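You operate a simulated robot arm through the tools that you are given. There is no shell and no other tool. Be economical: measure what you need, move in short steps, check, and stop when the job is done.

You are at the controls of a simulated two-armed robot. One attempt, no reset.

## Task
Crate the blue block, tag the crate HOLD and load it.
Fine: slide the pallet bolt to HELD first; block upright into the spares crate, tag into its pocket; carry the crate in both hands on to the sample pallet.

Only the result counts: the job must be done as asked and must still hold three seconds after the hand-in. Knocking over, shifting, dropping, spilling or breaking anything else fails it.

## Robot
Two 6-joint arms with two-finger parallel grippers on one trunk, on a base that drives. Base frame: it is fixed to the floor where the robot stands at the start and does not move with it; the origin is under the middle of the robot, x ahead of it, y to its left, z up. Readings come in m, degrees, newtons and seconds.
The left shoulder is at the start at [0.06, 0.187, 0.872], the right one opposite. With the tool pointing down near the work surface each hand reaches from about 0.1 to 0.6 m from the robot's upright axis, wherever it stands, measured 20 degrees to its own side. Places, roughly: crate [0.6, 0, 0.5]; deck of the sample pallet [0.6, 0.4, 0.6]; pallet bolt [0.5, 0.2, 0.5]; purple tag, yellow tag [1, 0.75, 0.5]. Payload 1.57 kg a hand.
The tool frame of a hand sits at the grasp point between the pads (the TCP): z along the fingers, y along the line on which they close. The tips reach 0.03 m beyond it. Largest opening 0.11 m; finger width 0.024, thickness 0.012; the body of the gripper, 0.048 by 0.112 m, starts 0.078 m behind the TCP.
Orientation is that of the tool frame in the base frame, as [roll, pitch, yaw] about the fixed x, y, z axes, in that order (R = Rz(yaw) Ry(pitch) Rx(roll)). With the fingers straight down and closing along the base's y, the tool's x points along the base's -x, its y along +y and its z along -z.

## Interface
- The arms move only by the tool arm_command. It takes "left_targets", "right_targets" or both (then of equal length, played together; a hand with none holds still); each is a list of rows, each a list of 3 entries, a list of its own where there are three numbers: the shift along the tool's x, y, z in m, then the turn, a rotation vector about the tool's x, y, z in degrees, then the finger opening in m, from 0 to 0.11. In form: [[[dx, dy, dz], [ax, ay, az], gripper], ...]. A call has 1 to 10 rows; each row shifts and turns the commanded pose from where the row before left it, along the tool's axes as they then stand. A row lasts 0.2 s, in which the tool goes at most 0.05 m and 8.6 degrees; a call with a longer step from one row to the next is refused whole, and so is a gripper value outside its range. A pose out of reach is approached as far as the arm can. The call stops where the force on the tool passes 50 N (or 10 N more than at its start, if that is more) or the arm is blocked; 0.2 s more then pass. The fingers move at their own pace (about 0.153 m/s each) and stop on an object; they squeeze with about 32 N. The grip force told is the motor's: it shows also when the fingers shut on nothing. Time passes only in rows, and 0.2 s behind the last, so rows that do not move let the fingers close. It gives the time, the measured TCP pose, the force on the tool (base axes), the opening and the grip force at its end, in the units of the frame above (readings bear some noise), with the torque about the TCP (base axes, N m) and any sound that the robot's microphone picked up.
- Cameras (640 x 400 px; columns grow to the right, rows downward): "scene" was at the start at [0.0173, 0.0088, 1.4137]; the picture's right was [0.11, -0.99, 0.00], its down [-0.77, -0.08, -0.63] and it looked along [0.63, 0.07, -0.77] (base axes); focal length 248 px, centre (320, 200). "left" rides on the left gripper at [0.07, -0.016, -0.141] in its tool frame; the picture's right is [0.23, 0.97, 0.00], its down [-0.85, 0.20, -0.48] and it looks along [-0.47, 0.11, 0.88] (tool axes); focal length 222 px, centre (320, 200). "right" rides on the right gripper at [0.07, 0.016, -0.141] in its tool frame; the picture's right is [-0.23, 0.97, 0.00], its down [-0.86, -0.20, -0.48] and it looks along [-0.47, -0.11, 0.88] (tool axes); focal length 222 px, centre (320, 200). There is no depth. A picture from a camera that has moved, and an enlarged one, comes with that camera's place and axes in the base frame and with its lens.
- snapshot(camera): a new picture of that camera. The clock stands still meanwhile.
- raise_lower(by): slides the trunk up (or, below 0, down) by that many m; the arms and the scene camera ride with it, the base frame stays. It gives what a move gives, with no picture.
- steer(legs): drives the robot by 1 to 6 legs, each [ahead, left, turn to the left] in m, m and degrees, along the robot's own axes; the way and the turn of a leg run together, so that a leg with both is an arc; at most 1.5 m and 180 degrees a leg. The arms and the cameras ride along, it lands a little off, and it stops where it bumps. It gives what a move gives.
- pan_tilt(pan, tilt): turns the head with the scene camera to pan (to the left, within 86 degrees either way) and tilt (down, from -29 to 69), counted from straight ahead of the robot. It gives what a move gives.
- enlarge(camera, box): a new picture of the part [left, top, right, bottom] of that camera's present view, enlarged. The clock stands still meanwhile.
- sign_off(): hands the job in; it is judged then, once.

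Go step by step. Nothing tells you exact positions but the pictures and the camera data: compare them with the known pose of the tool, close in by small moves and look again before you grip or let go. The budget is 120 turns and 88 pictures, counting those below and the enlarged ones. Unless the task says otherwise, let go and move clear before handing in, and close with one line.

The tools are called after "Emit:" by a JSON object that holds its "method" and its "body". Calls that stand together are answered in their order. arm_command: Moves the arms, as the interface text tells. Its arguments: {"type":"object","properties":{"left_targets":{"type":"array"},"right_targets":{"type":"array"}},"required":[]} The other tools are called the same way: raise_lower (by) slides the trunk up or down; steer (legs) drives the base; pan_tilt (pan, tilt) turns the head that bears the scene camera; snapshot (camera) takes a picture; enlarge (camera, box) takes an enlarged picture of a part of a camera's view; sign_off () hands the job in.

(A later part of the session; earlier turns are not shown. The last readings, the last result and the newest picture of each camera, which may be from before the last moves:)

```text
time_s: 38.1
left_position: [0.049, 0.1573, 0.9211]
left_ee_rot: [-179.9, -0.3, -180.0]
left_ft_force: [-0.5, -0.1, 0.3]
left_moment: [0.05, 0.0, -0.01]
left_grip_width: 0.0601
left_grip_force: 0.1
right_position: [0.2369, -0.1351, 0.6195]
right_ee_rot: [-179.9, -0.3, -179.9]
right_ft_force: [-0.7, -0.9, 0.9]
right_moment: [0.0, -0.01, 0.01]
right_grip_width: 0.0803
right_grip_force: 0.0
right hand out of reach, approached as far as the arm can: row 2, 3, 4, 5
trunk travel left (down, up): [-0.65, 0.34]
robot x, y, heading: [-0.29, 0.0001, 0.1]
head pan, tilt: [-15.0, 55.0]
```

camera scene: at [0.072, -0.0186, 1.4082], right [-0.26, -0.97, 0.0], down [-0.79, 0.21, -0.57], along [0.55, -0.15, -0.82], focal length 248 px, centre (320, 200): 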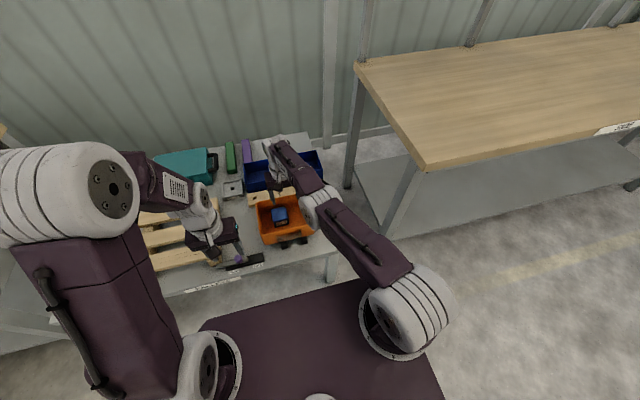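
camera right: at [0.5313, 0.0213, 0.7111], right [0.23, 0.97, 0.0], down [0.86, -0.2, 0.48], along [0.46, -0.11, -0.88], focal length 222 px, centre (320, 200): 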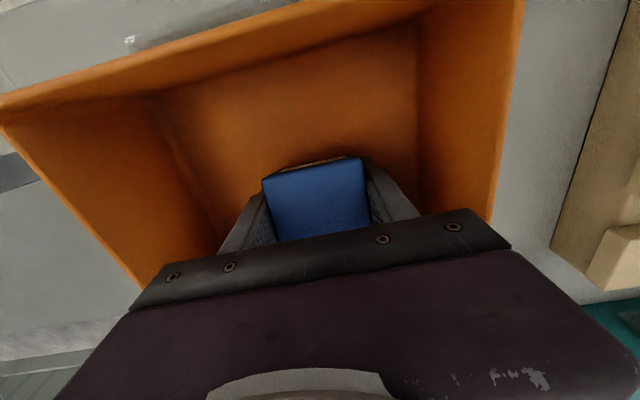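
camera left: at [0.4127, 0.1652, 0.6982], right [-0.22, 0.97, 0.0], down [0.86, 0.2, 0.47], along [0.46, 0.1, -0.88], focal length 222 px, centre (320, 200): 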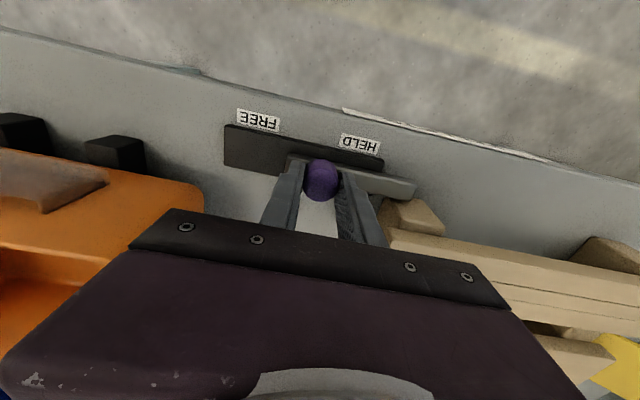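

The hand now follows commands again. I'll retract and raise it.

Emit:
{"method": "arm_command", "body": {"right_targets": [[[0.04, -0.01, 0], [0, 0, 0], 0.08], [[0.04, -0.01, 0], [0, 0, 0], 0.08], [[0.04, 0, 0], [0, 0, 0], 0.08], [[0.03, 0, -0.03], [0, 0, 0], 0.08], [[0.0, 0, -0.045], [0, 0, 0], 0.08], [[0, 0, -0.045], [0, 0, 0], 0.08], [[0, 0, -0.045], [0, 0, 0], 0.08], [[0, 0, -0.045], [0, 0, 0], 0.08]]}}

Emit:
{"method": "snapshot", "body": {"camera": "scene"}}

```text
time_s: 39.9
left_position: [0.049, 0.1585, 0.9205]
left_ee_rot: [-179.7, -0.2, 180.0]
left_ft_force: [-0.1, 0.0, -0.2]
left_moment: [0.03, -0.02, 0.02]
left_grip_width: 0.06
left_grip_force: 0.1
right_position: [0.1755, -0.1475, 0.7764]
right_ee_rot: [-179.9, -0.2, 179.9]
right_ft_force: [0.0, -0.6, -1.2]
right_moment: [-0.05, -0.01, 0.03]
right_grip_width: 0.0799
right_grip_force: 0.1
right hand out of reach, approached as far as the arm can: row 1, 2, 3
trunk travel left (down, up): [-0.65, 0.34]
robot x, y, heading: [-0.2905, 0.0033, 0.2]
head pan, tilt: [-15.0, 55.0]
```

```text
59 pictures are left
camera scene: at [-0.2817, -0.0186, 1.5581], right [-0.26, -0.97, 0.0], down [-0.79, 0.21, -0.57], along [0.55, -0.15, -0.82], focal length 248 px, centre (320, 200)
```

scene: 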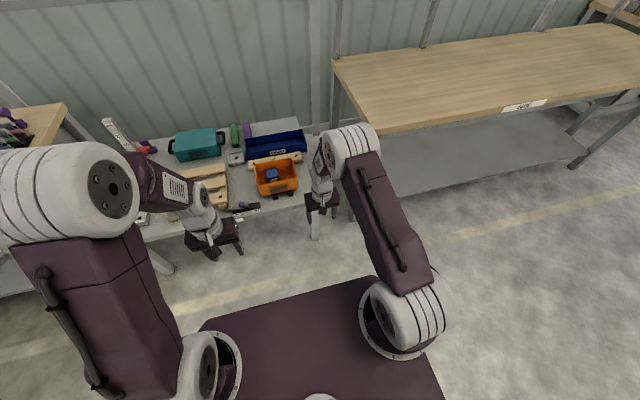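

The right arm is folded again (elbow up). Now I'll look toward the tags and the floor space around the table.

Emit:
{"method": "arm_command", "body": {"right_targets": [[[0.03, 0, -0.02], [0, 0, 0], 0.08], [[0.03, 0, -0.03], [0, 0, 0], 0.08]]}}

Emit:
{"method": "pan_tilt", "body": {"pan": 30, "tilt": 35}}

Emit:
{"method": "snapshot", "body": {"camera": "scene"}}

Emit:
{"method": "enlarge", "body": {"camera": "scene", "box": [230, 140, 390, 240]}}

```text
time_s: 40.5
left_position: [0.048, 0.1575, 0.9202]
left_ee_rot: [-179.9, -0.3, 180.0]
left_ft_force: [-0.6, 0.2, 0.0]
left_moment: [0.0, -0.02, -0.01]
left_grip_width: 0.0604
left_grip_force: 0.1
right_position: [0.1151, -0.1489, 0.8282]
right_ee_rot: [-180.0, -0.2, -179.9]
right_ft_force: [1.4, 0.4, 0.2]
right_moment: [-0.01, -0.01, 0.0]
right_grip_width: 0.0802
right_grip_force: 0.1
trunk travel left (down, up): [-0.65, 0.34]
robot x, y, heading: [-0.2888, 0.0007, -0.1]
head pan, tilt: [-15.0, 55.0]
```

```text
time_s: 41.6
left_position: [0.0501, 0.1571, 0.9202]
left_ee_rot: [-179.8, -0.3, -179.9]
left_ft_force: [-0.1, -0.5, -0.4]
left_moment: [0.01, 0.0, -0.02]
left_grip_width: 0.06
left_grip_force: 0.1
right_position: [0.1174, -0.1495, 0.8282]
right_ee_rot: [180.0, -0.3, -180.0]
right_ft_force: [0.0, 0.4, 0.0]
right_moment: [-0.02, 0.01, 0.0]
right_grip_width: 0.08
right_grip_force: 0.0
trunk travel left (down, up): [-0.65, 0.34]
robot x, y, heading: [-0.2868, 0.0025, 0.2]
head pan, tilt: [30.0, 35.0]
```

```text
58 pictures are left
camera scene: at [-0.2733, 0.0441, 1.5864], right [0.5, -0.87, 0.0], down [-0.5, -0.29, -0.82], along [0.71, 0.41, -0.57], focal length 248 px, centre (320, 200)
```

scene: 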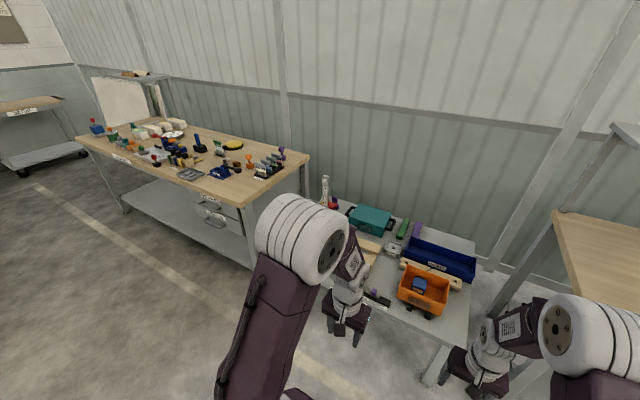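

```text
4.00 times, centred on (310, 190) of scene
camera zoom: at [-0.2733, 0.0441, 1.5864], right [0.5, -0.87, 0.0], down [-0.5, -0.29, -0.82], along [0.71, 0.41, -0.57], focal length 992 px, centre (360, 240)
```

zoom: 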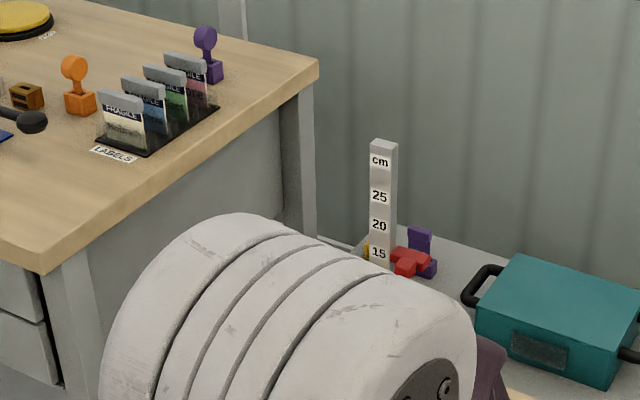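

I'll drive left at this safe distance to face the left end of the table.

Emit:
{"method": "steer", "body": {"legs": [[0, 0.62, 0]]}}

Emit:
{"method": "pan_tilt", "body": {"pan": 0, "tilt": 40}}

Emit:
{"method": "snapshot", "body": {"camera": "scene"}}

```text
time_s: 45.1
left_position: [0.051, 0.7702, 0.9202]
left_ee_rot: [-179.8, -0.3, 179.7]
left_ft_force: [-0.3, 0.2, 0.2]
left_moment: [-0.02, 0.0, 0.01]
left_grip_width: 0.0604
left_grip_force: 0.1
right_position: [0.1177, 0.4642, 0.8288]
right_ee_rot: [-180.0, -0.3, 179.6]
right_ft_force: [-0.4, 0.4, 0.5]
right_moment: [-0.03, -0.02, -0.03]
right_grip_width: 0.0799
right_grip_force: 0.1
trunk travel left (down, up): [-0.65, 0.34]
robot x, y, heading: [-0.2866, 0.6117, -0.3]
head pan, tilt: [30.0, 35.0]
```

```text
time_s: 46.0
left_position: [0.0519, 0.7709, 0.92]
left_ee_rot: [-179.8, -0.3, 179.6]
left_ft_force: [-0.7, 0.5, -0.1]
left_moment: [0.02, 0.02, 0.02]
left_grip_width: 0.0599
left_grip_force: 0.1
right_position: [0.1174, 0.4631, 0.8279]
right_ee_rot: [-179.8, -0.3, 179.8]
right_ft_force: [-0.5, -0.5, -0.6]
right_moment: [0.0, -0.03, -0.01]
right_grip_width: 0.08
right_grip_force: 0.0
trunk travel left (down, up): [-0.65, 0.34]
robot x, y, heading: [-0.2867, 0.6121, -0.4]
head pan, tilt: [0.0, 40.0]
```

```text
56 pictures are left
camera scene: at [-0.263, 0.6147, 1.5789], right [-0.01, -1.0, 0.0], down [-0.64, 0.0, -0.77], along [0.77, 0.0, -0.64], focal length 248 px, centre (320, 200)
```

scene: 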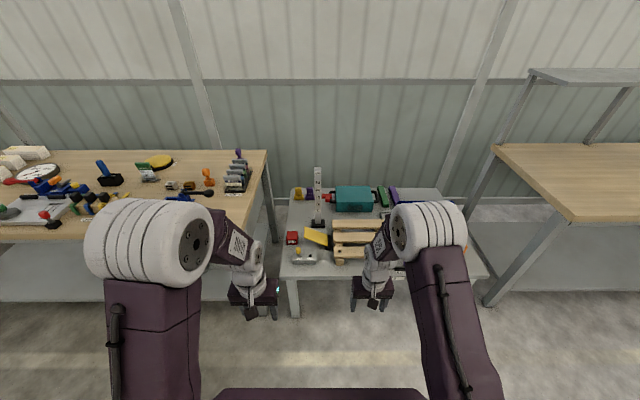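

Emit:
{"method": "enlarge", "body": {"camera": "scene", "box": [270, 160, 410, 275]}}

Emit:
{"method": "enlarge", "body": {"camera": "scene", "box": [280, 180, 340, 220]}}

```text
3.48 times, centred on (340, 218) of scene
camera zoom: at [-0.263, 0.6147, 1.5789], right [-0.01, -1.0, 0.0], down [-0.64, 0.0, -0.77], along [0.77, 0.0, -0.64], focal length 863 px, centre (250, 139)
```

zoom: 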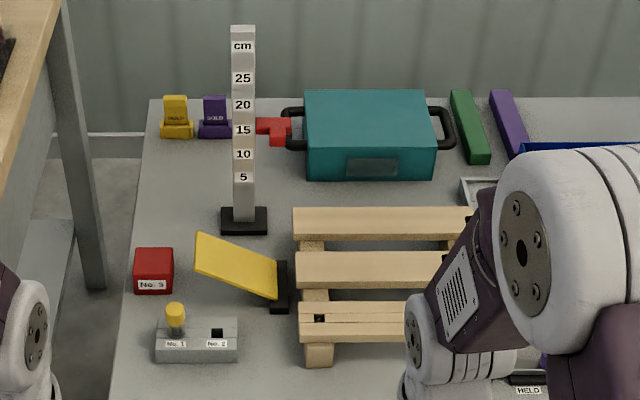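

```text
10.00 times, centred on (310, 200) of scene
camera zoom: at [-0.263, 0.6147, 1.5789], right [-0.01, -1.0, 0.0], down [-0.64, 0.0, -0.77], along [0.77, 0.0, -0.64], focal length 2480 px, centre (420, 200)
```

zoom: 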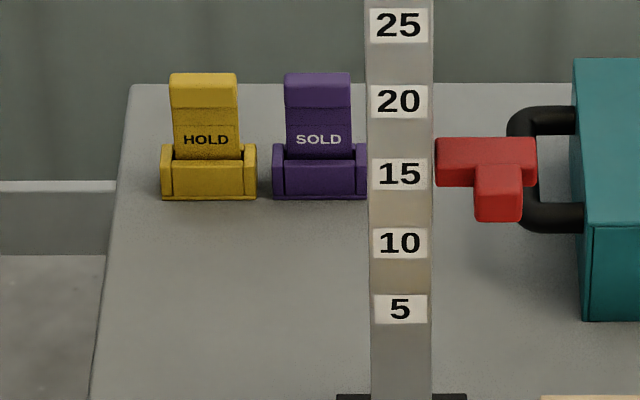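

The yellow tag reads HOLD, at about [1.04, 0.757], top z≈0.60, in a holder next to the purple SOLD one. The chassis (about 0.24 high) should fit under the table, so I'll turn right 30° to put the left shoulder forward and edge in.

Emit:
{"method": "steer", "body": {"legs": [[0, 0, -30], [0.25, 0.1, 0]]}}

Emit:
{"method": "pan_tilt", "body": {"pan": 40, "tilt": 45}}

Emit:
{"method": "snapshot", "body": {"camera": "scene"}}

```text
time_s: 49.5
left_position: [0.356, 0.5369, 0.9203]
left_ee_rot: [-179.8, -0.4, 149.7]
left_ft_force: [0.1, 0.1, 0.1]
left_moment: [-0.02, 0.02, 0.01]
left_grip_width: 0.06
left_grip_force: 0.0
right_position: [0.2575, 0.238, 0.8279]
right_ee_rot: [-179.9, -0.3, 149.5]
right_ft_force: [-0.5, 0.9, 0.7]
right_moment: [0.01, -0.01, -0.03]
right_grip_width: 0.0799
right_grip_force: 0.1
trunk travel left (down, up): [-0.65, 0.34]
robot x, y, heading: [-0.0144, 0.5764, -30.6]
head pan, tilt: [0.0, 40.0]
```

```text
time_s: 50.5
left_position: [0.3563, 0.5361, 0.9197]
left_ee_rot: [-179.8, -0.3, 149.5]
left_ft_force: [-0.6, 0.1, 0.6]
left_moment: [-0.04, 0.0, 0.02]
left_grip_width: 0.0599
left_grip_force: 0.0
right_position: [0.2585, 0.2382, 0.8281]
right_ee_rot: [-179.8, -0.3, 149.5]
right_ft_force: [0.7, -0.6, 0.3]
right_moment: [-0.02, 0.0, 0.02]
right_grip_width: 0.0797
right_grip_force: 0.1
trunk travel left (down, up): [-0.65, 0.34]
robot x, y, heading: [-0.0175, 0.5744, -30.5]
head pan, tilt: [40.0, 45.0]
```

```text
53 pictures are left
camera scene: at [0.0121, 0.6176, 1.5716], right [0.16, -0.99, 0.0], down [-0.7, -0.12, -0.71], along [0.7, 0.12, -0.71], focal length 248 px, centre (320, 200)
```

scene: 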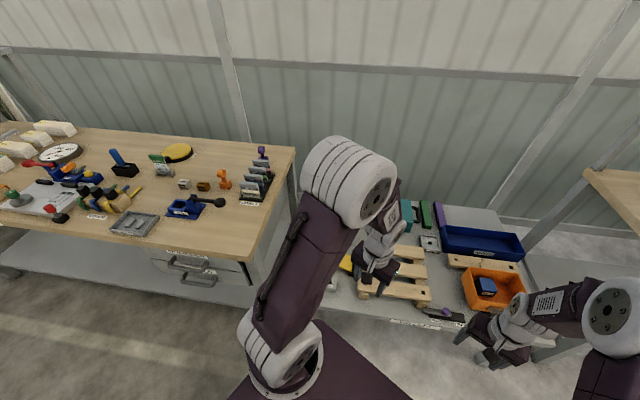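

Next the last 0.2 m, with the chassis front going under the table edge.

Emit:
{"method": "steer", "body": {"legs": [[0.198, 0.093, 0]]}}

Emit:
{"method": "snapshot", "body": {"camera": "scene"}}

```text
time_s: 52.2
left_position: [0.5745, 0.5147, 0.9203]
left_ee_rot: [-179.7, -0.3, 149.3]
left_ft_force: [0.1, 0.7, 0.0]
left_moment: [0.04, 0.02, -0.03]
left_grip_width: 0.0598
left_grip_force: 0.0
right_position: [0.4779, 0.2155, 0.828]
right_ee_rot: [-179.8, -0.3, 149.4]
right_ft_force: [0.0, 0.0, -0.2]
right_moment: [-0.02, 0.02, 0.03]
right_grip_width: 0.08
right_grip_force: 0.0
trunk travel left (down, up): [-0.65, 0.34]
robot x, y, heading: [0.2016, 0.5523, -30.6]
head pan, tilt: [40.0, 45.0]
```

```text
52 pictures are left
camera scene: at [0.2318, 0.596, 1.5716], right [0.16, -0.99, 0.0], down [-0.7, -0.12, -0.71], along [0.7, 0.12, -0.71], focal length 248 px, centre (320, 200)
```

scene: 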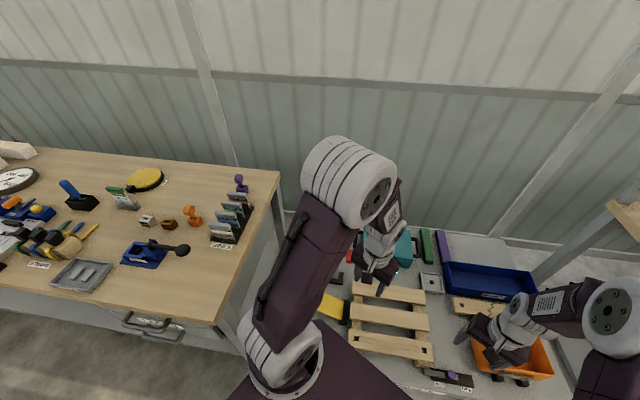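

The chassis fits under the table; robot at [0.20, 0.55]. I'll fold the right hand up and square the left hand to +x, moving it over y≈0.757 high above everything.

Emit:
{"method": "arm_command", "body": {"left_targets": [[[0, 0, 0], [0, 0, -7.65], 0.07], [[0, 0, 0], [0, 0, -7.65], 0.07], [[0, 0, 0], [0, 0, -7.65], 0.07], [[0, 0, 0], [0, 0, -7.65], 0.07], [[-0.02, 0.04, 0], [0, 0, 0], 0.07], [[-0.02, 0.04, 0], [0, 0, 0], 0.07], [[-0.02, 0.04, 0], [0, 0, 0], 0.07], [[-0.02, 0.04, 0], [0, 0, 0], 0.07], [[-0.02, 0.04, 0], [0, 0, 0], 0.07], [[-0.02, 0.04, 0], [0, 0, 0], 0.07]], "right_targets": [[[0.02, 0, -0.03], [0, 0, 0], 0.07], [[0.02, 0, -0.03], [0, 0, 0], 0.07], [[0.02, 0, -0.03], [0, 0, 0], 0.07], [[0.02, 0, -0.03], [0, 0, 0], 0.07], [[0.02, 0, -0.03], [0, 0, 0], 0.07], [[0, 0, -0.03], [0, 0, 0], 0.07], [[0, 0, -0.03], [0, 0, 0], 0.07], [[0, 0, 0], [0, 0, 0], 0.07], [[0, 0, 0], [0, 0, 0], 0.07], [[0, 0, 0], [0, 0, 0], 0.07]]}}

```text
time_s: 54.4
left_position: [0.6955, 0.7569, 0.919]
left_ee_rot: [-179.9, -0.4, 179.9]
left_ft_force: [-0.2, 1.1, 0.8]
left_moment: [0.01, 0.0, -0.03]
left_grip_width: 0.07
left_grip_force: 0.1
right_position: [0.3941, 0.2668, 1.0394]
right_ee_rot: [-179.7, -0.3, 149.3]
right_ft_force: [0.0, -0.6, 0.1]
right_moment: [-0.05, 0.0, -0.01]
right_grip_width: 0.0699
right_grip_force: 0.1
trunk travel left (down, up): [-0.65, 0.34]
robot x, y, heading: [0.2007, 0.5497, -30.2]
head pan, tilt: [40.0, 45.0]
```

Now I tilt the left tool forward by 56° and lower the trunk 0.2 m.

Emit:
{"method": "arm_command", "body": {"left_targets": [[[0, 0, 0], [0, -8, 0], 0.07], [[0, 0, 0], [0, -8, 0], 0.07], [[0, 0, 0], [0, -8, 0], 0.07], [[0, 0, 0], [0, -8, 0], 0.07], [[0, 0, 0], [0, -8, 0], 0.07], [[0, 0, 0], [0, -8, 0], 0.07], [[0, 0, 0], [0, -8, 0], 0.07]]}}

Emit:
{"method": "raise_lower", "body": {"by": -0.2}}

Emit:
{"method": "snapshot", "body": {"camera": "left"}}

Emit:
{"method": "snapshot", "body": {"camera": "scene"}}

```text
time_s: 56.0
left_position: [0.7104, 0.7325, 0.9145]
left_ee_rot: [-172.9, 39.4, -177.6]
left_ft_force: [-0.8, 0.3, -0.2]
left_moment: [0.0, 0.03, -0.02]
left_grip_width: 0.0697
left_grip_force: 0.1
left hand out of reach, approached as far as the arm can: row 3, 4, 5, 6, 7
right_position: [0.3947, 0.2662, 1.0404]
right_ee_rot: [-179.9, -0.3, 149.4]
right_ft_force: [1.0, 0.3, -0.2]
right_moment: [-0.01, 0.01, 0.01]
right_grip_width: 0.0701
right_grip_force: 0.1
trunk travel left (down, up): [-0.65, 0.34]
robot x, y, heading: [0.2023, 0.5523, -30.5]
head pan, tilt: [40.0, 45.0]
```

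```text
time_s: 58.2
left_position: [0.7101, 0.7327, 0.7168]
left_ee_rot: [-172.9, 39.3, -177.7]
left_ft_force: [0.4, 0.2, 0.0]
left_moment: [0.01, 0.02, -0.01]
left_grip_width: 0.07
left_grip_force: 0.1
right_position: [0.3948, 0.2653, 0.8392]
right_ee_rot: [-179.9, -0.3, 149.5]
right_ft_force: [-0.3, -0.9, 0.4]
right_moment: [0.0, 0.0, 0.01]
right_grip_width: 0.0701
right_grip_force: 0.0
trunk travel left (down, up): [-0.45, 0.54]
robot x, y, heading: [0.2023, 0.5515, -30.4]
head pan, tilt: [40.0, 45.0]
```

```text
51 pictures are left
camera left: at [0.5656, 0.7284, 0.7808], right [-0.14, 0.96, -0.24], down [0.36, 0.27, 0.89], along [0.92, 0.04, -0.39], focal length 222 px, centre (320, 200)
```

left: 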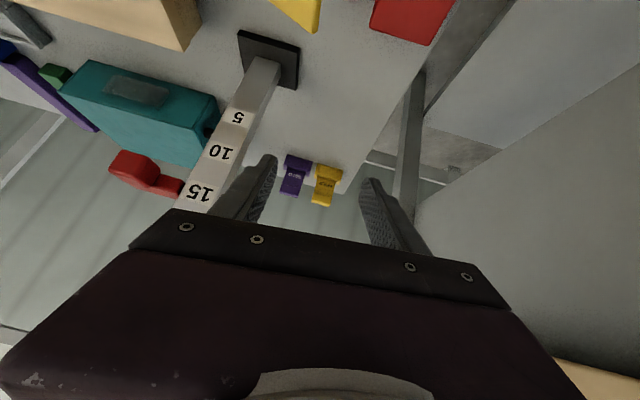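

```text
50 pictures are left
camera scene: at [0.2317, 0.596, 1.3716], right [0.16, -0.99, 0.0], down [-0.7, -0.12, -0.71], along [0.7, 0.12, -0.71], focal length 248 px, centre (320, 200)
```

scene: 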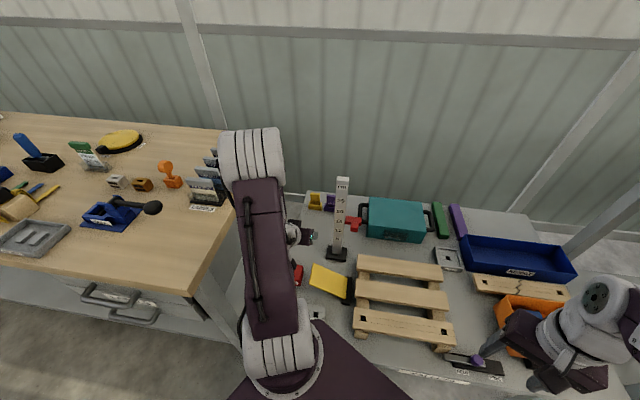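

The tag lies straight ahead of the left hand. I'll square the tool, move forward 0.16 m and tilt further.

Emit:
{"method": "arm_command", "body": {"left_targets": [[[0, 0, 0], [-5.6, 0, 0], 0.07], [[-0.031, 0.006, 0.0254], [0, 0, 0], 0.07], [[-0.031, 0.006, 0.0254], [0, 0, 0], 0.07], [[-0.031, 0.006, 0.0254], [0, 0, 0], 0.07], [[-0.031, 0.006, 0.0254], [0, 0, 0], 0.07], [[0, 0, 0], [0, -8, 0], 0.07], [[0, 0, 0], [0, -8, 0], 0.07]]}}

Emit:
{"method": "snapshot", "body": {"camera": "left"}}

```text
time_s: 59.8
left_position: [0.8734, 0.7565, 0.714]
left_ee_rot: [-173.9, 55.2, -175.5]
left_ft_force: [0.0, 0.4, -0.5]
left_moment: [0.01, 0.02, 0.02]
left_grip_width: 0.0699
left_grip_force: 0.1
left hand out of reach, approached as far as the arm can: row 1
right_position: [0.3948, 0.2662, 0.8383]
right_ee_rot: [-179.9, -0.3, 149.4]
right_ft_force: [0.6, -0.3, -0.1]
right_moment: [0.02, 0.01, -0.01]
right_grip_width: 0.0701
right_grip_force: 0.1
trunk travel left (down, up): [-0.45, 0.54]
robot x, y, heading: [0.2005, 0.5513, -30.8]
head pan, tilt: [40.0, 45.0]
```

```text
49 pictures are left
camera left: at [0.7173, 0.7437, 0.7376], right [-0.12, 0.96, -0.24], down [0.09, 0.26, 0.96], along [0.99, 0.1, -0.12], focal length 222 px, centre (320, 200)
```

left: 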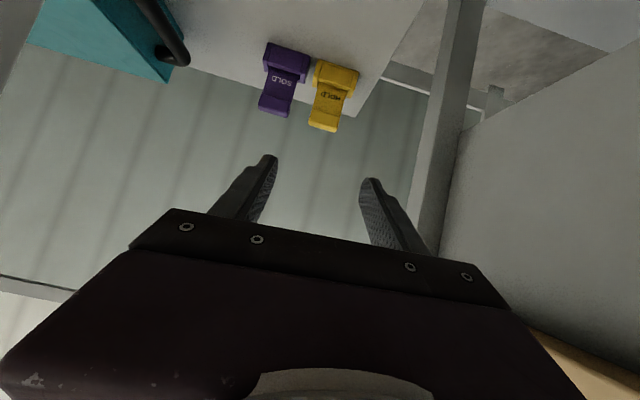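

The HOLD tag is straight ahead at y≈0.755, top z≈0.59. I'll square up, narrow the fingers and advance 0.14 m along the fingers.

Emit:
{"method": "arm_command", "body": {"left_targets": [[[0, 0, 0], [-2.4, 0, 2.6], 0.062], [[0, 0, 0.035], [0, 0, 0], 0.062], [[0, 0, 0.035], [0, 0, 0], 0.062], [[0, 0, 0.035], [0, 0, 0], 0.062], [[0, 0, 0.035], [0, 0, 0], 0.062], [[0, 0, 0.0], [0, 0, 0], 0.062]]}}

Emit:
{"method": "snapshot", "body": {"camera": "left"}}

Emit:
{"method": "enlarge", "body": {"camera": "scene", "box": [270, 160, 380, 230]}}

```text
time_s: 61.2
left_position: [1.0019, 0.7492, 0.6406]
left_ee_rot: [-179.9, 55.3, -180.0]
left_ft_force: [0.2, -0.3, 0.0]
left_moment: [-0.01, 0.0, 0.05]
left_grip_width: 0.062
left_grip_force: 0.0
left hand out of reach, approached as far as the arm can: row 1
right_position: [0.3925, 0.2665, 0.8384]
right_ee_rot: [-179.8, -0.2, 149.4]
right_ft_force: [0.4, 0.6, -0.8]
right_moment: [-0.06, -0.04, 0.01]
right_grip_width: 0.0699
right_grip_force: 0.0
trunk travel left (down, up): [-0.45, 0.54]
robot x, y, heading: [0.2008, 0.5488, -30.5]
head pan, tilt: [40.0, 45.0]
```

```text
48 pictures are left
camera left: at [0.8455, 0.7328, 0.6621], right [-0.13, 0.97, -0.19], down [0.09, 0.2, 0.98], along [0.99, 0.11, -0.12], focal length 222 px, centre (320, 200)
```

left: 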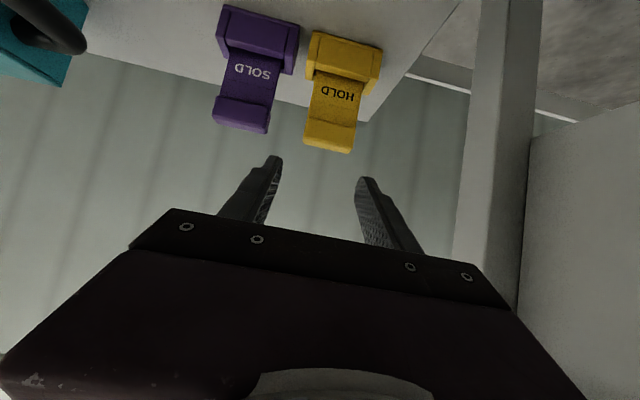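

```text
5.71 times, centred on (325, 195) of scene
camera zoom: at [0.2312, 0.5959, 1.3716], right [0.16, -0.99, 0.0], down [-0.7, -0.12, -0.71], along [0.7, 0.12, -0.71], focal length 1417 px, centre (291, 229)
```

zoom: 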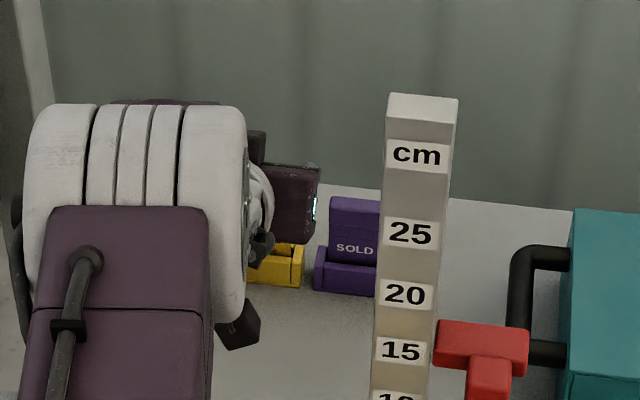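

Square now; handle at y≈0.754, z 0.56–0.59. I'll shift slightly and advance so the fingers straddle the handle, then look.

Emit:
{"method": "arm_command", "body": {"left_targets": [[[0.015, 0.005, 0.01], [0, 0, 0], 0.062], [[0.007, 0, 0.03], [0, 0, 0], 0.062], [[0, 0, 0.022], [0, 0, 0], 0.062], [[0, 0, 0], [0, 0, 0], 0.062]]}}

Emit:
{"method": "snapshot", "body": {"camera": "left"}}

```text
time_s: 62.2
left_position: [1.0389, 0.7536, 0.5878]
left_ee_rot: [179.9, 55.3, 180.0]
left_ft_force: [0.0, -0.2, 0.5]
left_moment: [-0.01, 0.01, 0.01]
left_grip_width: 0.062
left_grip_force: 0.1
right_position: [0.394, 0.2666, 0.837]
right_ee_rot: [-179.9, -0.3, 149.4]
right_ft_force: [-0.6, 0.5, 0.6]
right_moment: [0.03, 0.0, 0.01]
right_grip_width: 0.07
right_grip_force: 0.0
trunk travel left (down, up): [-0.45, 0.54]
robot x, y, heading: [0.206, 0.552, -30.5]
head pan, tilt: [40.0, 45.0]
```

```text
46 pictures are left
camera left: at [0.8835, 0.7376, 0.6101], right [-0.13, 0.97, -0.19], down [0.09, 0.2, 0.98], along [0.99, 0.11, -0.12], focal length 222 px, centre (320, 200)
```

left: 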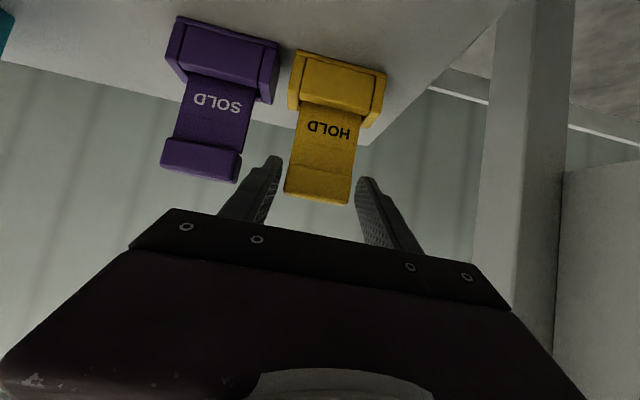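

The handle sits between the fingers at TCP depth. I'll nudge in 13 mm and close.

Emit:
{"method": "arm_command", "body": {"left_targets": [[[0.005, -0.001, 0.0134], [0, 0, 0], 0.062], [[0, 0, 0], [0, 0, 0], 0.03], [[0, 0, 0], [0, 0, 0], 0.03], [[0, 0, 0], [0, 0, 0], 0.03]]}}

Emit:
{"method": "snapshot", "body": {"camera": "left"}}

```text
time_s: 63.2
left_position: [1.0419, 0.7513, 0.5853]
left_ee_rot: [-179.7, 55.3, -179.9]
left_ft_force: [-0.6, -1.7, 0.0]
left_moment: [-0.02, -0.03, -0.05]
left_grip_width: 0.0429
left_grip_force: 31.7
left hand out of reach, approached as far as the arm can: row 1
right_position: [0.3938, 0.2669, 0.8394]
right_ee_rot: [-179.9, -0.2, 149.5]
right_ft_force: [1.3, -0.3, -0.3]
right_moment: [0.02, 0.04, 0.02]
right_grip_width: 0.07
right_grip_force: 0.0
trunk travel left (down, up): [-0.45, 0.54]
robot x, y, heading: [0.2018, 0.5535, -30.5]
head pan, tilt: [40.0, 45.0]
```

```text
45 pictures are left
camera left: at [0.8855, 0.7368, 0.6075], right [-0.13, 0.97, -0.19], down [0.09, 0.2, 0.97], along [0.99, 0.11, -0.12], focal length 222 px, centre (320, 200)
```

left: 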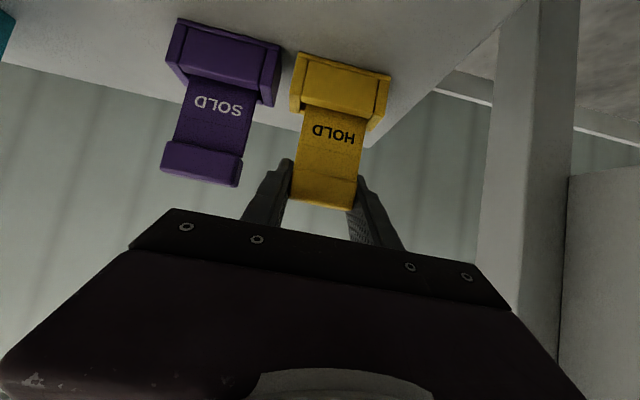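

The tag is gripped (0.043 m). The arm is at full stretch, so I'll lift with the trunk.

Emit:
{"method": "raise_lower", "body": {"by": 0.12}}

Emit:
{"method": "snapshot", "body": {"camera": "left"}}

```text
time_s: 64.7
left_position: [1.0415, 0.752, 0.7039]
left_ee_rot: [-179.7, 55.2, -179.8]
left_ft_force: [-0.6, -0.3, 0.2]
left_moment: [-0.04, -0.02, -0.01]
left_grip_width: 0.0428
left_grip_force: 32.0
right_position: [0.3937, 0.2659, 0.9582]
right_ee_rot: [-180.0, -0.3, 149.3]
right_ft_force: [-0.3, 0.1, -1.5]
right_moment: [-0.03, -0.01, -0.03]
right_grip_width: 0.0698
right_grip_force: 0.2
trunk travel left (down, up): [-0.57, 0.42]
robot x, y, heading: [0.2019, 0.5524, -30.5]
head pan, tilt: [40.0, 45.0]
```

```text
44 pictures are left
camera left: at [0.8856, 0.7369, 0.7274], right [-0.13, 0.97, -0.19], down [0.09, 0.2, 0.97], along [0.99, 0.11, -0.12], focal length 222 px, centre (320, 200)
```

left: 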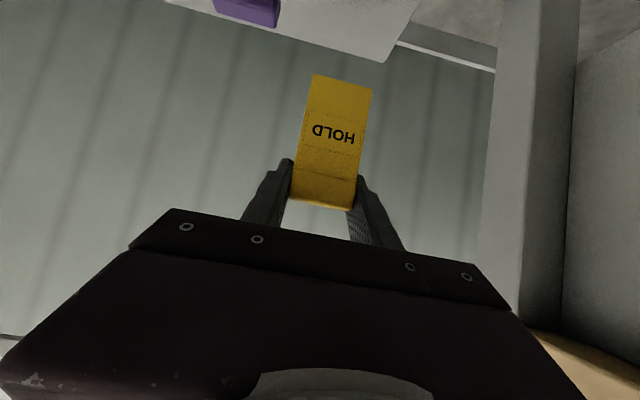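

The HOLD tag is out and hangs about 0.10 m below the TCP. I'll raise further for clearance over the gauge and back the robot out along -x.

Emit:
{"method": "raise_lower", "body": {"by": 0.13}}

Emit:
{"method": "steer", "body": {"legs": [[-0.517, -0.305, 0]]}}

Emit:
{"method": "snapshot", "body": {"camera": "scene"}}

```text
time_s: 66.3
left_position: [1.0409, 0.7519, 0.8346]
left_ee_rot: [-179.7, 55.2, -179.9]
left_ft_force: [0.5, 0.0, -0.9]
left_moment: [0.0, -0.02, -0.01]
left_grip_width: 0.043
left_grip_force: 32.3
right_position: [0.3936, 0.2662, 1.0871]
right_ee_rot: [-179.9, -0.4, 149.4]
right_ft_force: [0.2, 0.2, 0.5]
right_moment: [0.01, 0.02, -0.01]
right_grip_width: 0.0702
right_grip_force: 0.1
trunk travel left (down, up): [-0.7, 0.29]
robot x, y, heading: [0.2066, 0.5514, -30.5]
head pan, tilt: [40.0, 45.0]
```

```text
time_s: 69.7
left_position: [0.444, 0.7621, 0.8364]
left_ee_rot: [-179.7, 55.2, 179.8]
left_ft_force: [-0.1, -0.3, -0.4]
left_moment: [0.03, -0.04, 0.0]
left_grip_width: 0.0427
left_grip_force: 32.1
right_position: [-0.206, 0.2794, 1.0876]
right_ee_rot: [-179.9, -0.4, 149.1]
right_ft_force: [-0.3, -1.0, 0.1]
right_moment: [0.0, 0.02, 0.01]
right_grip_width: 0.0701
right_grip_force: 0.1
trunk travel left (down, up): [-0.7, 0.29]
robot x, y, heading: [-0.3984, 0.5675, -30.9]
head pan, tilt: [40.0, 45.0]
```

```text
43 pictures are left
camera scene: at [-0.3664, 0.6098, 1.6216], right [0.16, -0.99, 0.0], down [-0.7, -0.11, -0.71], along [0.7, 0.11, -0.71], focal length 248 px, centre (320, 200)
```

scene: 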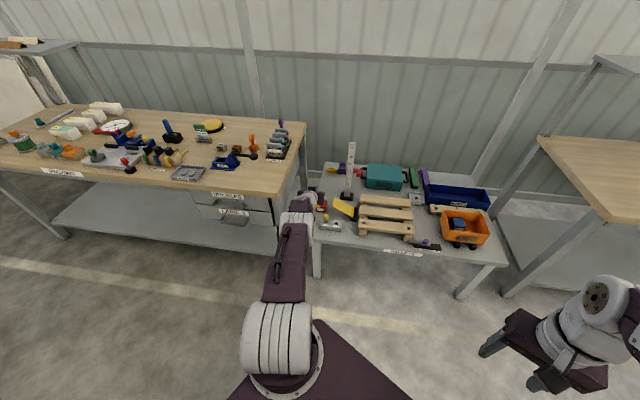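

Clear of the table items. I'll flex the left arm back by going down then inward.

Emit:
{"method": "arm_command", "body": {"left_targets": [[[0.0247, 0, 0.0171], [0, 0, 0], 0.03], [[0.0247, 0, 0.0171], [0, 0, 0], 0.03], [[0.0253, 0, -0.019], [0, 0, 0], 0.03], [[0.0253, 0, -0.019], [0, 0, 0], 0.03], [[0.0253, 0, -0.019], [0, 0, 0], 0.03], [[0.0253, 0, -0.019], [0, 0, 0], 0.03]]}}

```text
time_s: 71.0
left_position: [0.3663, 0.7734, 0.7024]
left_ee_rot: [-179.7, 55.3, 179.8]
left_ft_force: [-0.7, 0.0, -0.4]
left_moment: [0.02, -0.05, -0.02]
left_grip_width: 0.0429
left_grip_force: 32.2
left hand out of reach, approached as far as the arm can: row 1, 2, 3, 4, 5, 6
right_position: [-0.2068, 0.2787, 1.089]
right_ee_rot: [-180.0, -0.2, 149.1]
right_ft_force: [-0.6, -0.3, 0.9]
right_moment: [0.01, 0.02, -0.01]
right_grip_width: 0.07
right_grip_force: 0.0
trunk travel left (down, up): [-0.7, 0.29]
robot x, y, heading: [-0.3983, 0.5627, -30.8]
head pan, tilt: [40.0, 45.0]
```

Emit:
{"method": "arm_command", "body": {"left_targets": [[[0.0363, 0, -0.0174], [0, 0, 0], 0.03], [[0.0363, 0, -0.0174], [0, 0, 0], 0.03], [[0.0363, 0, -0.0174], [0, 0, 0], 0.03], [[0.0363, 0, -0.0174], [0, 0, 0], 0.03]]}}

```text
time_s: 72.0
left_position: [0.2513, 0.7782, 0.5965]
left_ee_rot: [-179.7, 55.3, 179.8]
left_ft_force: [-0.4, -0.5, 0.0]
left_moment: [0.01, -0.01, 0.02]
left_grip_width: 0.0427
left_grip_force: 31.9
left hand out of reach, approached as far as the arm can: row 1, 2, 3, 4
right_position: [-0.2079, 0.2786, 1.0886]
right_ee_rot: [-179.9, -0.3, 149.1]
right_ft_force: [0.0, -0.3, 0.3]
right_moment: [-0.02, -0.04, -0.02]
right_grip_width: 0.0701
right_grip_force: 0.1
trunk travel left (down, up): [-0.7, 0.29]
robot x, y, heading: [-0.3977, 0.5653, -30.9]
head pan, tilt: [40.0, 45.0]
```

Emit:
{"method": "arm_command", "body": {"left_targets": [[[0.0228, 0, -0.0329], [0, 0, 0], 0.03], [[0.0228, 0, -0.0329], [0, 0, 0], 0.03], [[0.0228, 0, -0.0329], [0, 0, 0], 0.03], [[0.0228, 0, -0.0329], [0, 0, 0], 0.03], [[-0.0329, 0, -0.0228], [0, 0, 0], 0.03], [[-0.0329, 0, -0.0228], [0, 0, 0], 0.03], [[-0.0329, 0, -0.0228], [0, 0, 0], 0.03], [[-0.0329, 0, -0.0228], [0, 0, 0], 0.03]]}}

Emit:
{"method": "snapshot", "body": {"camera": "scene"}}

```text
time_s: 73.8
left_position: [0.2397, 0.7877, 0.5897]
left_ee_rot: [-179.7, 55.2, 179.8]
left_ft_force: [1.1, 0.6, -0.8]
left_moment: [0.01, 0.03, -0.02]
left_grip_width: 0.0429
left_grip_force: 31.9
left hand out of reach, approached as far as the arm can: row 1, 2, 3, 4, 5, 6, 7, 8
right_position: [-0.2059, 0.2784, 1.088]
right_ee_rot: [-179.8, -0.3, 149.1]
right_ft_force: [-0.5, -0.4, -0.6]
right_moment: [-0.02, 0.0, 0.03]
right_grip_width: 0.0704
right_grip_force: 0.0
trunk travel left (down, up): [-0.7, 0.29]
robot x, y, heading: [-0.3948, 0.5631, -30.7]
head pan, tilt: [40.0, 45.0]
```

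```text
42 pictures are left
camera scene: at [-0.3668, 0.6098, 1.6216], right [0.16, -0.99, 0.0], down [-0.7, -0.11, -0.71], along [0.7, 0.11, -0.71], focal length 248 px, centre (320, 200)
```

scene: 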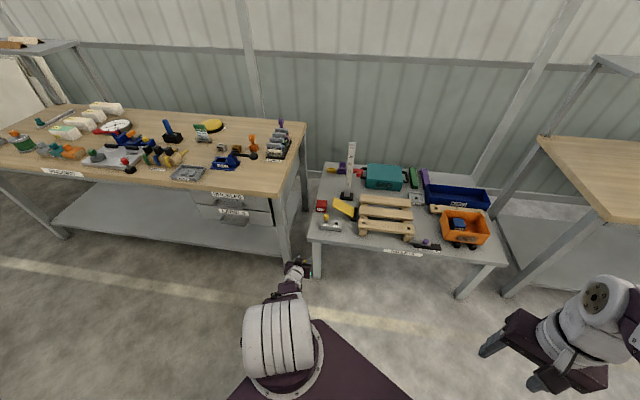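

The limit seems to be the wrist when the forearm is steep with the tool tilted. I'll bring the hand back up to about 0.1 m below shoulder height, where it obeyed before, then pull inward.

Emit:
{"method": "arm_command", "body": {"left_targets": [[[-0.049, 0, 0.0019], [0, 0, 0], 0.03], [[-0.049, 0, 0.0019], [0, 0, 0], 0.03], [[-0.049, 0, 0.0019], [0, 0, 0], 0.03], [[-0.049, 0, 0.0019], [0, 0, 0], 0.03], [[-0.049, 0, 0.0019], [0, 0, 0], 0.03], [[-0.049, 0, 0.0019], [0, 0, 0], 0.03], [[-0.0329, 0, -0.0228], [0, 0, 0], 0.03], [[-0.0329, 0, -0.0228], [0, 0, 0], 0.03], [[-0.0329, 0, -0.0228], [0, 0, 0], 0.03], [[-0.0329, 0, -0.0228], [0, 0, 0], 0.03]]}}

Emit:
{"method": "arm_command", "body": {"left_targets": [[[0.0228, 0, -0.0329], [0, 0, 0], 0.03], [[0.0228, 0, -0.0329], [0, 0, 0], 0.03], [[0.0228, 0, -0.0329], [0, 0, 0], 0.03]]}}

```text
time_s: 76.0
left_position: [0.4231, 0.7948, 0.957]
left_ee_rot: [-179.7, 55.3, 179.8]
left_ft_force: [-0.9, -1.0, 0.5]
left_moment: [0.01, 0.04, -0.03]
left_grip_width: 0.0429
left_grip_force: 32.3
left hand out of reach, approached as far as the arm can: row 1, 2, 3, 6
right_position: [-0.2067, 0.2787, 1.0891]
right_ee_rot: [179.9, -0.3, 149.2]
right_ft_force: [-0.1, 0.4, 0.3]
right_moment: [0.04, 0.0, 0.01]
right_grip_width: 0.0701
right_grip_force: 0.1
trunk travel left (down, up): [-0.7, 0.29]
robot x, y, heading: [-0.4006, 0.5702, -30.5]
head pan, tilt: [40.0, 45.0]
```

```text
time_s: 76.8
left_position: [0.3061, 0.7999, 0.9564]
left_ee_rot: [-179.8, 55.4, 179.8]
left_ft_force: [0.4, 0.5, 0.0]
left_moment: [0.01, 0.0, -0.02]
left_grip_width: 0.0427
left_grip_force: 31.8
right_position: [-0.207, 0.2788, 1.0889]
right_ee_rot: [-179.9, -0.2, 149.1]
right_ft_force: [-0.6, 0.1, 0.5]
right_moment: [0.01, 0.0, 0.01]
right_grip_width: 0.07
right_grip_force: 0.1
trunk travel left (down, up): [-0.7, 0.29]
robot x, y, heading: [-0.3964, 0.5646, -31.0]
head pan, tilt: [40.0, 45.0]
```

The left arm is flexed and obeys again, holding the tag at tool pitch 55° (tag vertical). I'll now drive sideways to bring the tag in front of the crate, staying high.

Emit:
{"method": "steer", "body": {"legs": [[0.503, -0.643, 0]]}}

Emit:
{"method": "pan_tilt", "body": {"pan": 35, "tilt": 50}}

Emit:
{"method": "snapshot", "body": {"camera": "scene"}}

Emit:
{"method": "snapshot", "body": {"camera": "left"}}

```text
time_s: 81.2
left_position: [0.4067, -0.0254, 0.9561]
left_ee_rot: [-179.7, 55.4, 178.5]
left_ft_force: [0.1, -0.3, -0.8]
left_moment: [0.03, -0.01, -0.02]
left_grip_width: 0.0428
left_grip_force: 31.8
right_position: [-0.1179, -0.533, 1.0876]
right_ee_rot: [-179.9, -0.2, 147.8]
right_ft_force: [-0.5, -0.1, 0.2]
right_moment: [0.02, 0.0, 0.0]
right_grip_width: 0.07
right_grip_force: 0.0
trunk travel left (down, up): [-0.7, 0.29]
robot x, y, heading: [-0.3022, -0.2388, -32.3]
head pan, tilt: [40.0, 45.0]
```

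```text
time_s: 81.9
left_position: [0.4069, -0.0246, 0.9567]
left_ee_rot: [-179.7, 55.3, 178.6]
left_ft_force: [-0.2, 0.8, -0.4]
left_moment: [0.01, 0.05, -0.01]
left_grip_width: 0.0427
left_grip_force: 32.1
right_position: [-0.1174, -0.5341, 1.0876]
right_ee_rot: [-179.8, -0.3, 147.9]
right_ft_force: [0.0, 0.2, -0.5]
right_moment: [0.03, 0.01, 0.02]
right_grip_width: 0.0699
right_grip_force: 0.0
trunk travel left (down, up): [-0.7, 0.29]
robot x, y, heading: [-0.3031, -0.2429, -32.2]
head pan, tilt: [35.0, 50.0]
```

```text
41 pictures are left
camera scene: at [-0.2741, -0.2062, 1.6147], right [0.05, -1.0, 0.0], down [-0.77, -0.04, -0.64], along [0.64, 0.03, -0.77], focal length 248 px, centre (320, 200)
```

scene: 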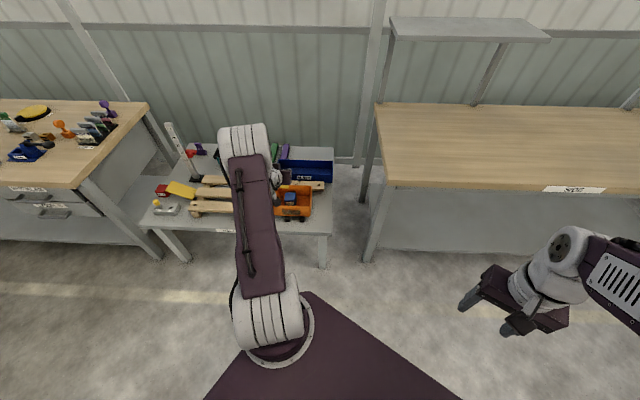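

```text
40 pictures are left
camera left: at [0.2507, -0.036, 0.9791], right [-0.1, 0.98, -0.19], down [0.1, 0.2, 0.97], along [0.99, 0.08, -0.12], focal length 222 px, centre (320, 200)
```

left: 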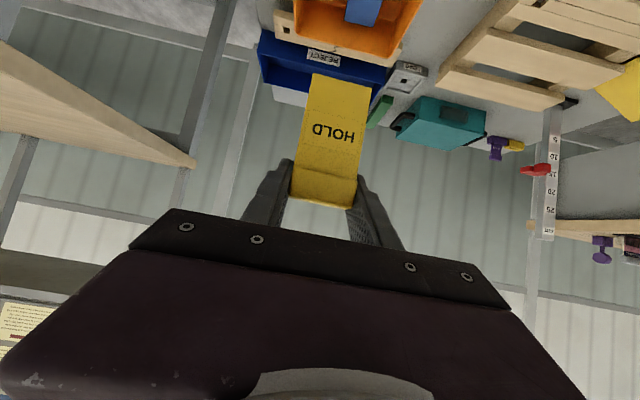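

I'll zoom on the crate's front pocket to measure it.

Emit:
{"method": "enlarge", "body": {"camera": "scene", "box": [250, 165, 346, 225]}}

```text
6.67 times, centred on (298, 195) of scene
camera zoom: at [-0.2741, -0.2062, 1.6147], right [0.05, -1.0, 0.0], down [-0.77, -0.04, -0.64], along [0.64, 0.03, -0.77], focal length 1654 px, centre (467, 233)
```

zoom: 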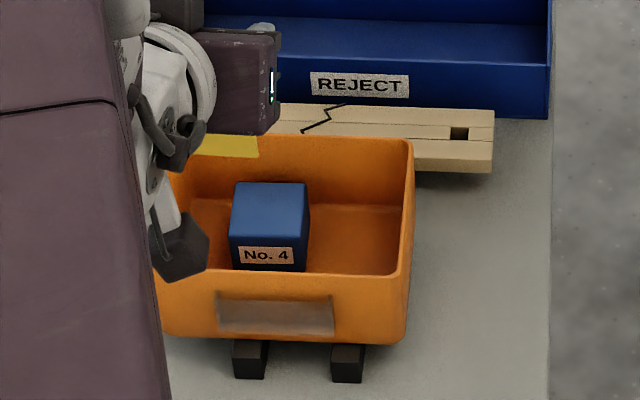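

The pocket spans y≈-0.07..0.017 on the crate's front face, but depth is uncertain, so I want a side view with the right camera. I'll square the robot to the table to bring the right arm in reach.

Emit:
{"method": "steer", "body": {"legs": [[0, 0, 32.2]]}}

Emit:
{"method": "arm_command", "body": {"left_targets": [[[0, 0, 0], [6.58, 0, 4.55], 0.03], [[0, 0, 0], [6.58, 0, 4.55], 0.03], [[0, 0, 0], [6.58, 0, 4.55], 0.03], [[0, 0, 0], [6.0, 0, 4.1], 0.03]]}}

```text
time_s: 83.8
left_position: [0.1833, 0.3195, 0.9559]
left_ee_rot: [-179.8, 55.2, -149.3]
left_ft_force: [-0.2, 0.2, 0.4]
left_moment: [-0.03, 0.02, -0.02]
left_grip_width: 0.043
left_grip_force: 32.0
right_position: [0.0101, -0.3904, 1.0886]
right_ee_rot: [-179.9, -0.3, 180.0]
right_ft_force: [-0.3, 0.6, 0.0]
right_moment: [0.04, -0.01, 0.0]
right_grip_width: 0.0701
right_grip_force: 0.0
trunk travel left (down, up): [-0.7, 0.29]
robot x, y, heading: [-0.3025, -0.2395, -0.2]
head pan, tilt: [35.0, 50.0]
```

```text
time_s: 84.8
left_position: [0.1825, 0.3195, 0.9558]
left_ee_rot: [-179.3, 55.4, 179.6]
left_ft_force: [-0.4, 0.6, 0.3]
left_moment: [0.03, 0.01, 0.01]
left_grip_width: 0.0428
left_grip_force: 32.0
right_position: [0.0089, -0.3902, 1.0879]
right_ee_rot: [-180.0, -0.3, -180.0]
right_ft_force: [0.0, 0.1, 0.1]
right_moment: [-0.02, -0.01, 0.01]
right_grip_width: 0.0698
right_grip_force: 0.0
trunk travel left (down, up): [-0.7, 0.29]
robot x, y, heading: [-0.2992, -0.242, 0.1]
head pan, tilt: [35.0, 50.0]
```

Now moving the left hand sideways to y≈-0.026 and the right hand to its viewing spot.

Emit:
{"method": "arm_command", "body": {"left_targets": [[[-0.0073, -0.0435, 0.0107], [0, 0, 0], 0.03], [[-0.0073, -0.0435, 0.0107], [0, 0, 0], 0.03], [[-0.0073, -0.0435, 0.0107], [0, 0, 0], 0.03], [[-0.0073, -0.0435, 0.0107], [0, 0, 0], 0.03], [[-0.0073, -0.0435, 0.0107], [0, 0, 0], 0.03], [[-0.0073, -0.0435, 0.0107], [0, 0, 0], 0.03], [[-0.0073, -0.0435, 0.0107], [0, 0, 0], 0.03], [[-0.0073, -0.0435, 0.0107], [0, 0, 0], 0.03]], "right_targets": [[[-0.0225, 0.016, 0.025], [0, 0, 0], 0.07], [[-0.0225, 0.016, 0.025], [0, 0, 0], 0.07], [[-0.0225, 0.016, 0.025], [0, 0, 0], 0.07], [[-0.0225, 0.016, 0.025], [0, 0, 0], 0.07], [[-0.0225, 0.016, 0.025], [0, 0, 0], 0.07], [[-0.0225, 0.016, 0.025], [0, 0, 0], 0.07], [[-0.0225, 0.016, 0.025], [0, 0, 0], 0.07], [[-0.0225, 0.016, 0.025], [0, 0, 0], 0.07]]}}

Emit:
{"method": "arm_command", "body": {"right_targets": [[[0, 0, 0], [0, 0, -8.5], 0.07], [[0, 0, 0], [0, 0, -8.5], 0.07], [[0, 0, 0], [0, 0, -8.5], 0.07], [[0, 0, 0], [0, 0, -8.5], 0.07], [[0, 0, 0], [0, 0, -8.5], 0.07], [[0, 0, 0], [0, -8, 0], 0.07], [[0, 0, 0], [0, -8, 0], 0.07], [[0, 0, 0], [0, -8, 0], 0.07], [[0, 0, 0], [0, -8, 0], 0.07]]}}

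Emit:
{"method": "steer", "body": {"legs": [[0.12, 0, 0]]}}

Emit:
{"method": "raise_lower", "body": {"by": -0.18}}

Emit:
{"method": "snapshot", "body": {"camera": "right"}}

```text
time_s: 86.6
left_position: [0.2972, -0.0052, 0.9673]
left_ee_rot: [-177.6, 54.9, -179.5]
left_ft_force: [0.6, 0.3, -0.5]
left_moment: [0.0, -0.04, 0.02]
left_grip_width: 0.0428
left_grip_force: 32.0
left hand out of reach, approached as far as the arm can: row 7, 8
right_position: [0.1895, -0.2645, 0.8856]
right_ee_rot: [-179.9, -0.3, 179.9]
right_ft_force: [0.5, 0.4, -1.3]
right_moment: [-0.03, 0.01, 0.0]
right_grip_width: 0.0699
right_grip_force: 0.0
trunk travel left (down, up): [-0.7, 0.29]
robot x, y, heading: [-0.3007, -0.2427, 0.2]
head pan, tilt: [35.0, 50.0]
```

```text
time_s: 88.6
left_position: [0.2969, -0.0065, 0.9671]
left_ee_rot: [-177.6, 55.1, -179.6]
left_ft_force: [-0.4, -0.2, 0.1]
left_moment: [-0.03, 0.01, -0.02]
left_grip_width: 0.0433
left_grip_force: 32.1
right_position: [0.1791, -0.2564, 0.8857]
right_ee_rot: [177.0, 24.6, -137.7]
right_ft_force: [0.6, 0.4, 0.4]
right_moment: [0.0, -0.04, 0.02]
right_grip_width: 0.0701
right_grip_force: 0.0
right hand out of reach, approached as far as the arm can: row 9
trunk travel left (down, up): [-0.7, 0.29]
robot x, y, heading: [-0.301, -0.2419, 0.1]
head pan, tilt: [35.0, 50.0]
```

```text
time_s: 89.8
left_position: [0.4134, -0.0062, 0.9688]
left_ee_rot: [-177.6, 54.9, -179.4]
left_ft_force: [-0.3, 0.4, -0.7]
left_moment: [-0.02, -0.02, -0.01]
left_grip_width: 0.0428
left_grip_force: 32.2
right_position: [0.2966, -0.2555, 0.8851]
right_ee_rot: [176.9, 24.8, -137.6]
right_ft_force: [-0.7, -0.1, 0.1]
right_moment: [-0.02, 0.0, 0.0]
right_grip_width: 0.0699
right_grip_force: 0.0
trunk travel left (down, up): [-0.7, 0.29]
robot x, y, heading: [-0.1847, -0.2445, 0.0]
head pan, tilt: [35.0, 50.0]
```

```text
time_s: 91.8
left_position: [0.4146, -0.0051, 0.7867]
left_ee_rot: [-177.6, 55.0, -179.3]
left_ft_force: [-1.3, 0.4, -0.2]
left_moment: [0.04, 0.0, 0.0]
left_grip_width: 0.0427
left_grip_force: 31.5
right_position: [0.2976, -0.2538, 0.7052]
right_ee_rot: [176.9, 24.7, -137.6]
right_ft_force: [-0.4, 0.3, -0.8]
right_moment: [0.0, 0.02, -0.01]
right_grip_width: 0.07
right_grip_force: 0.0
trunk travel left (down, up): [-0.52, 0.47]
robot x, y, heading: [-0.1838, -0.2438, -0.4]
head pan, tilt: [35.0, 50.0]
```

```text
38 pictures are left
camera right: at [0.2008, -0.3306, 0.8053], right [-0.52, 0.84, 0.14], down [0.58, 0.22, 0.78], along [0.63, 0.49, -0.61], focal length 222 px, centre (320, 200)
```

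right: 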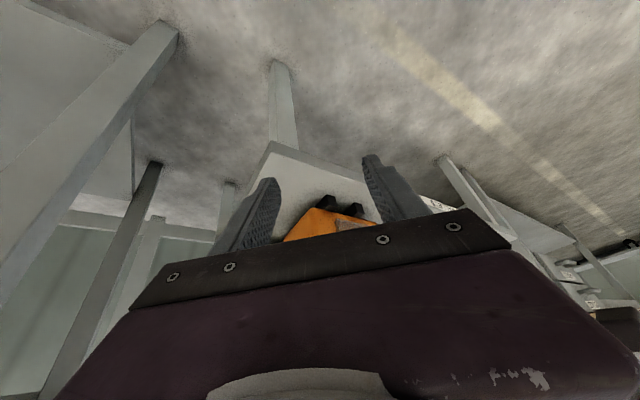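

The crate is at the edge of the right camera's view; I'll raise the right hand 0.13 m to bring it into view.

Emit:
{"method": "arm_command", "body": {"right_targets": [[[-0.018, 0.002, -0.039], [0, 0, 0], 0.11], [[-0.018, 0.002, -0.039], [0, 0, 0], 0.11], [[-0.018, 0.002, -0.039], [0, 0, 0], 0.11]]}}

Emit:
{"method": "enlarge", "body": {"camera": "right", "box": [230, 60, 470, 230]}}

```text
time_s: 92.7
left_position: [0.4129, -0.0051, 0.7877]
left_ee_rot: [-177.6, 55.0, -179.4]
left_ft_force: [-0.4, 0.4, 0.1]
left_moment: [0.0, -0.02, -0.04]
left_grip_width: 0.0427
left_grip_force: 32.1
right_position: [0.2971, -0.2543, 0.8338]
right_ee_rot: [176.8, 24.8, -137.5]
right_ft_force: [-0.4, 0.2, -0.6]
right_moment: [-0.01, -0.02, 0.0]
right_grip_width: 0.1101
right_grip_force: 0.0
trunk travel left (down, up): [-0.52, 0.47]
robot x, y, heading: [-0.1835, -0.2433, 0.2]
head pan, tilt: [35.0, 50.0]
```

```text
2.35 times, centred on (350, 145) of right
camera zoom: at [0.1998, -0.3307, 0.9354], right [-0.52, 0.84, 0.14], down [0.58, 0.23, 0.78], along [0.63, 0.49, -0.61], focal length 523 px, centre (249, 329)
```

zoom: 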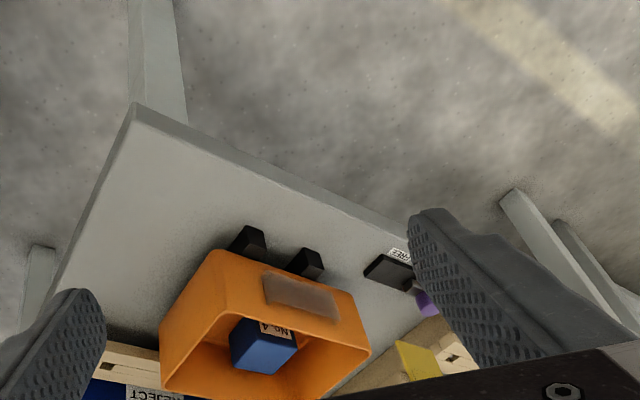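

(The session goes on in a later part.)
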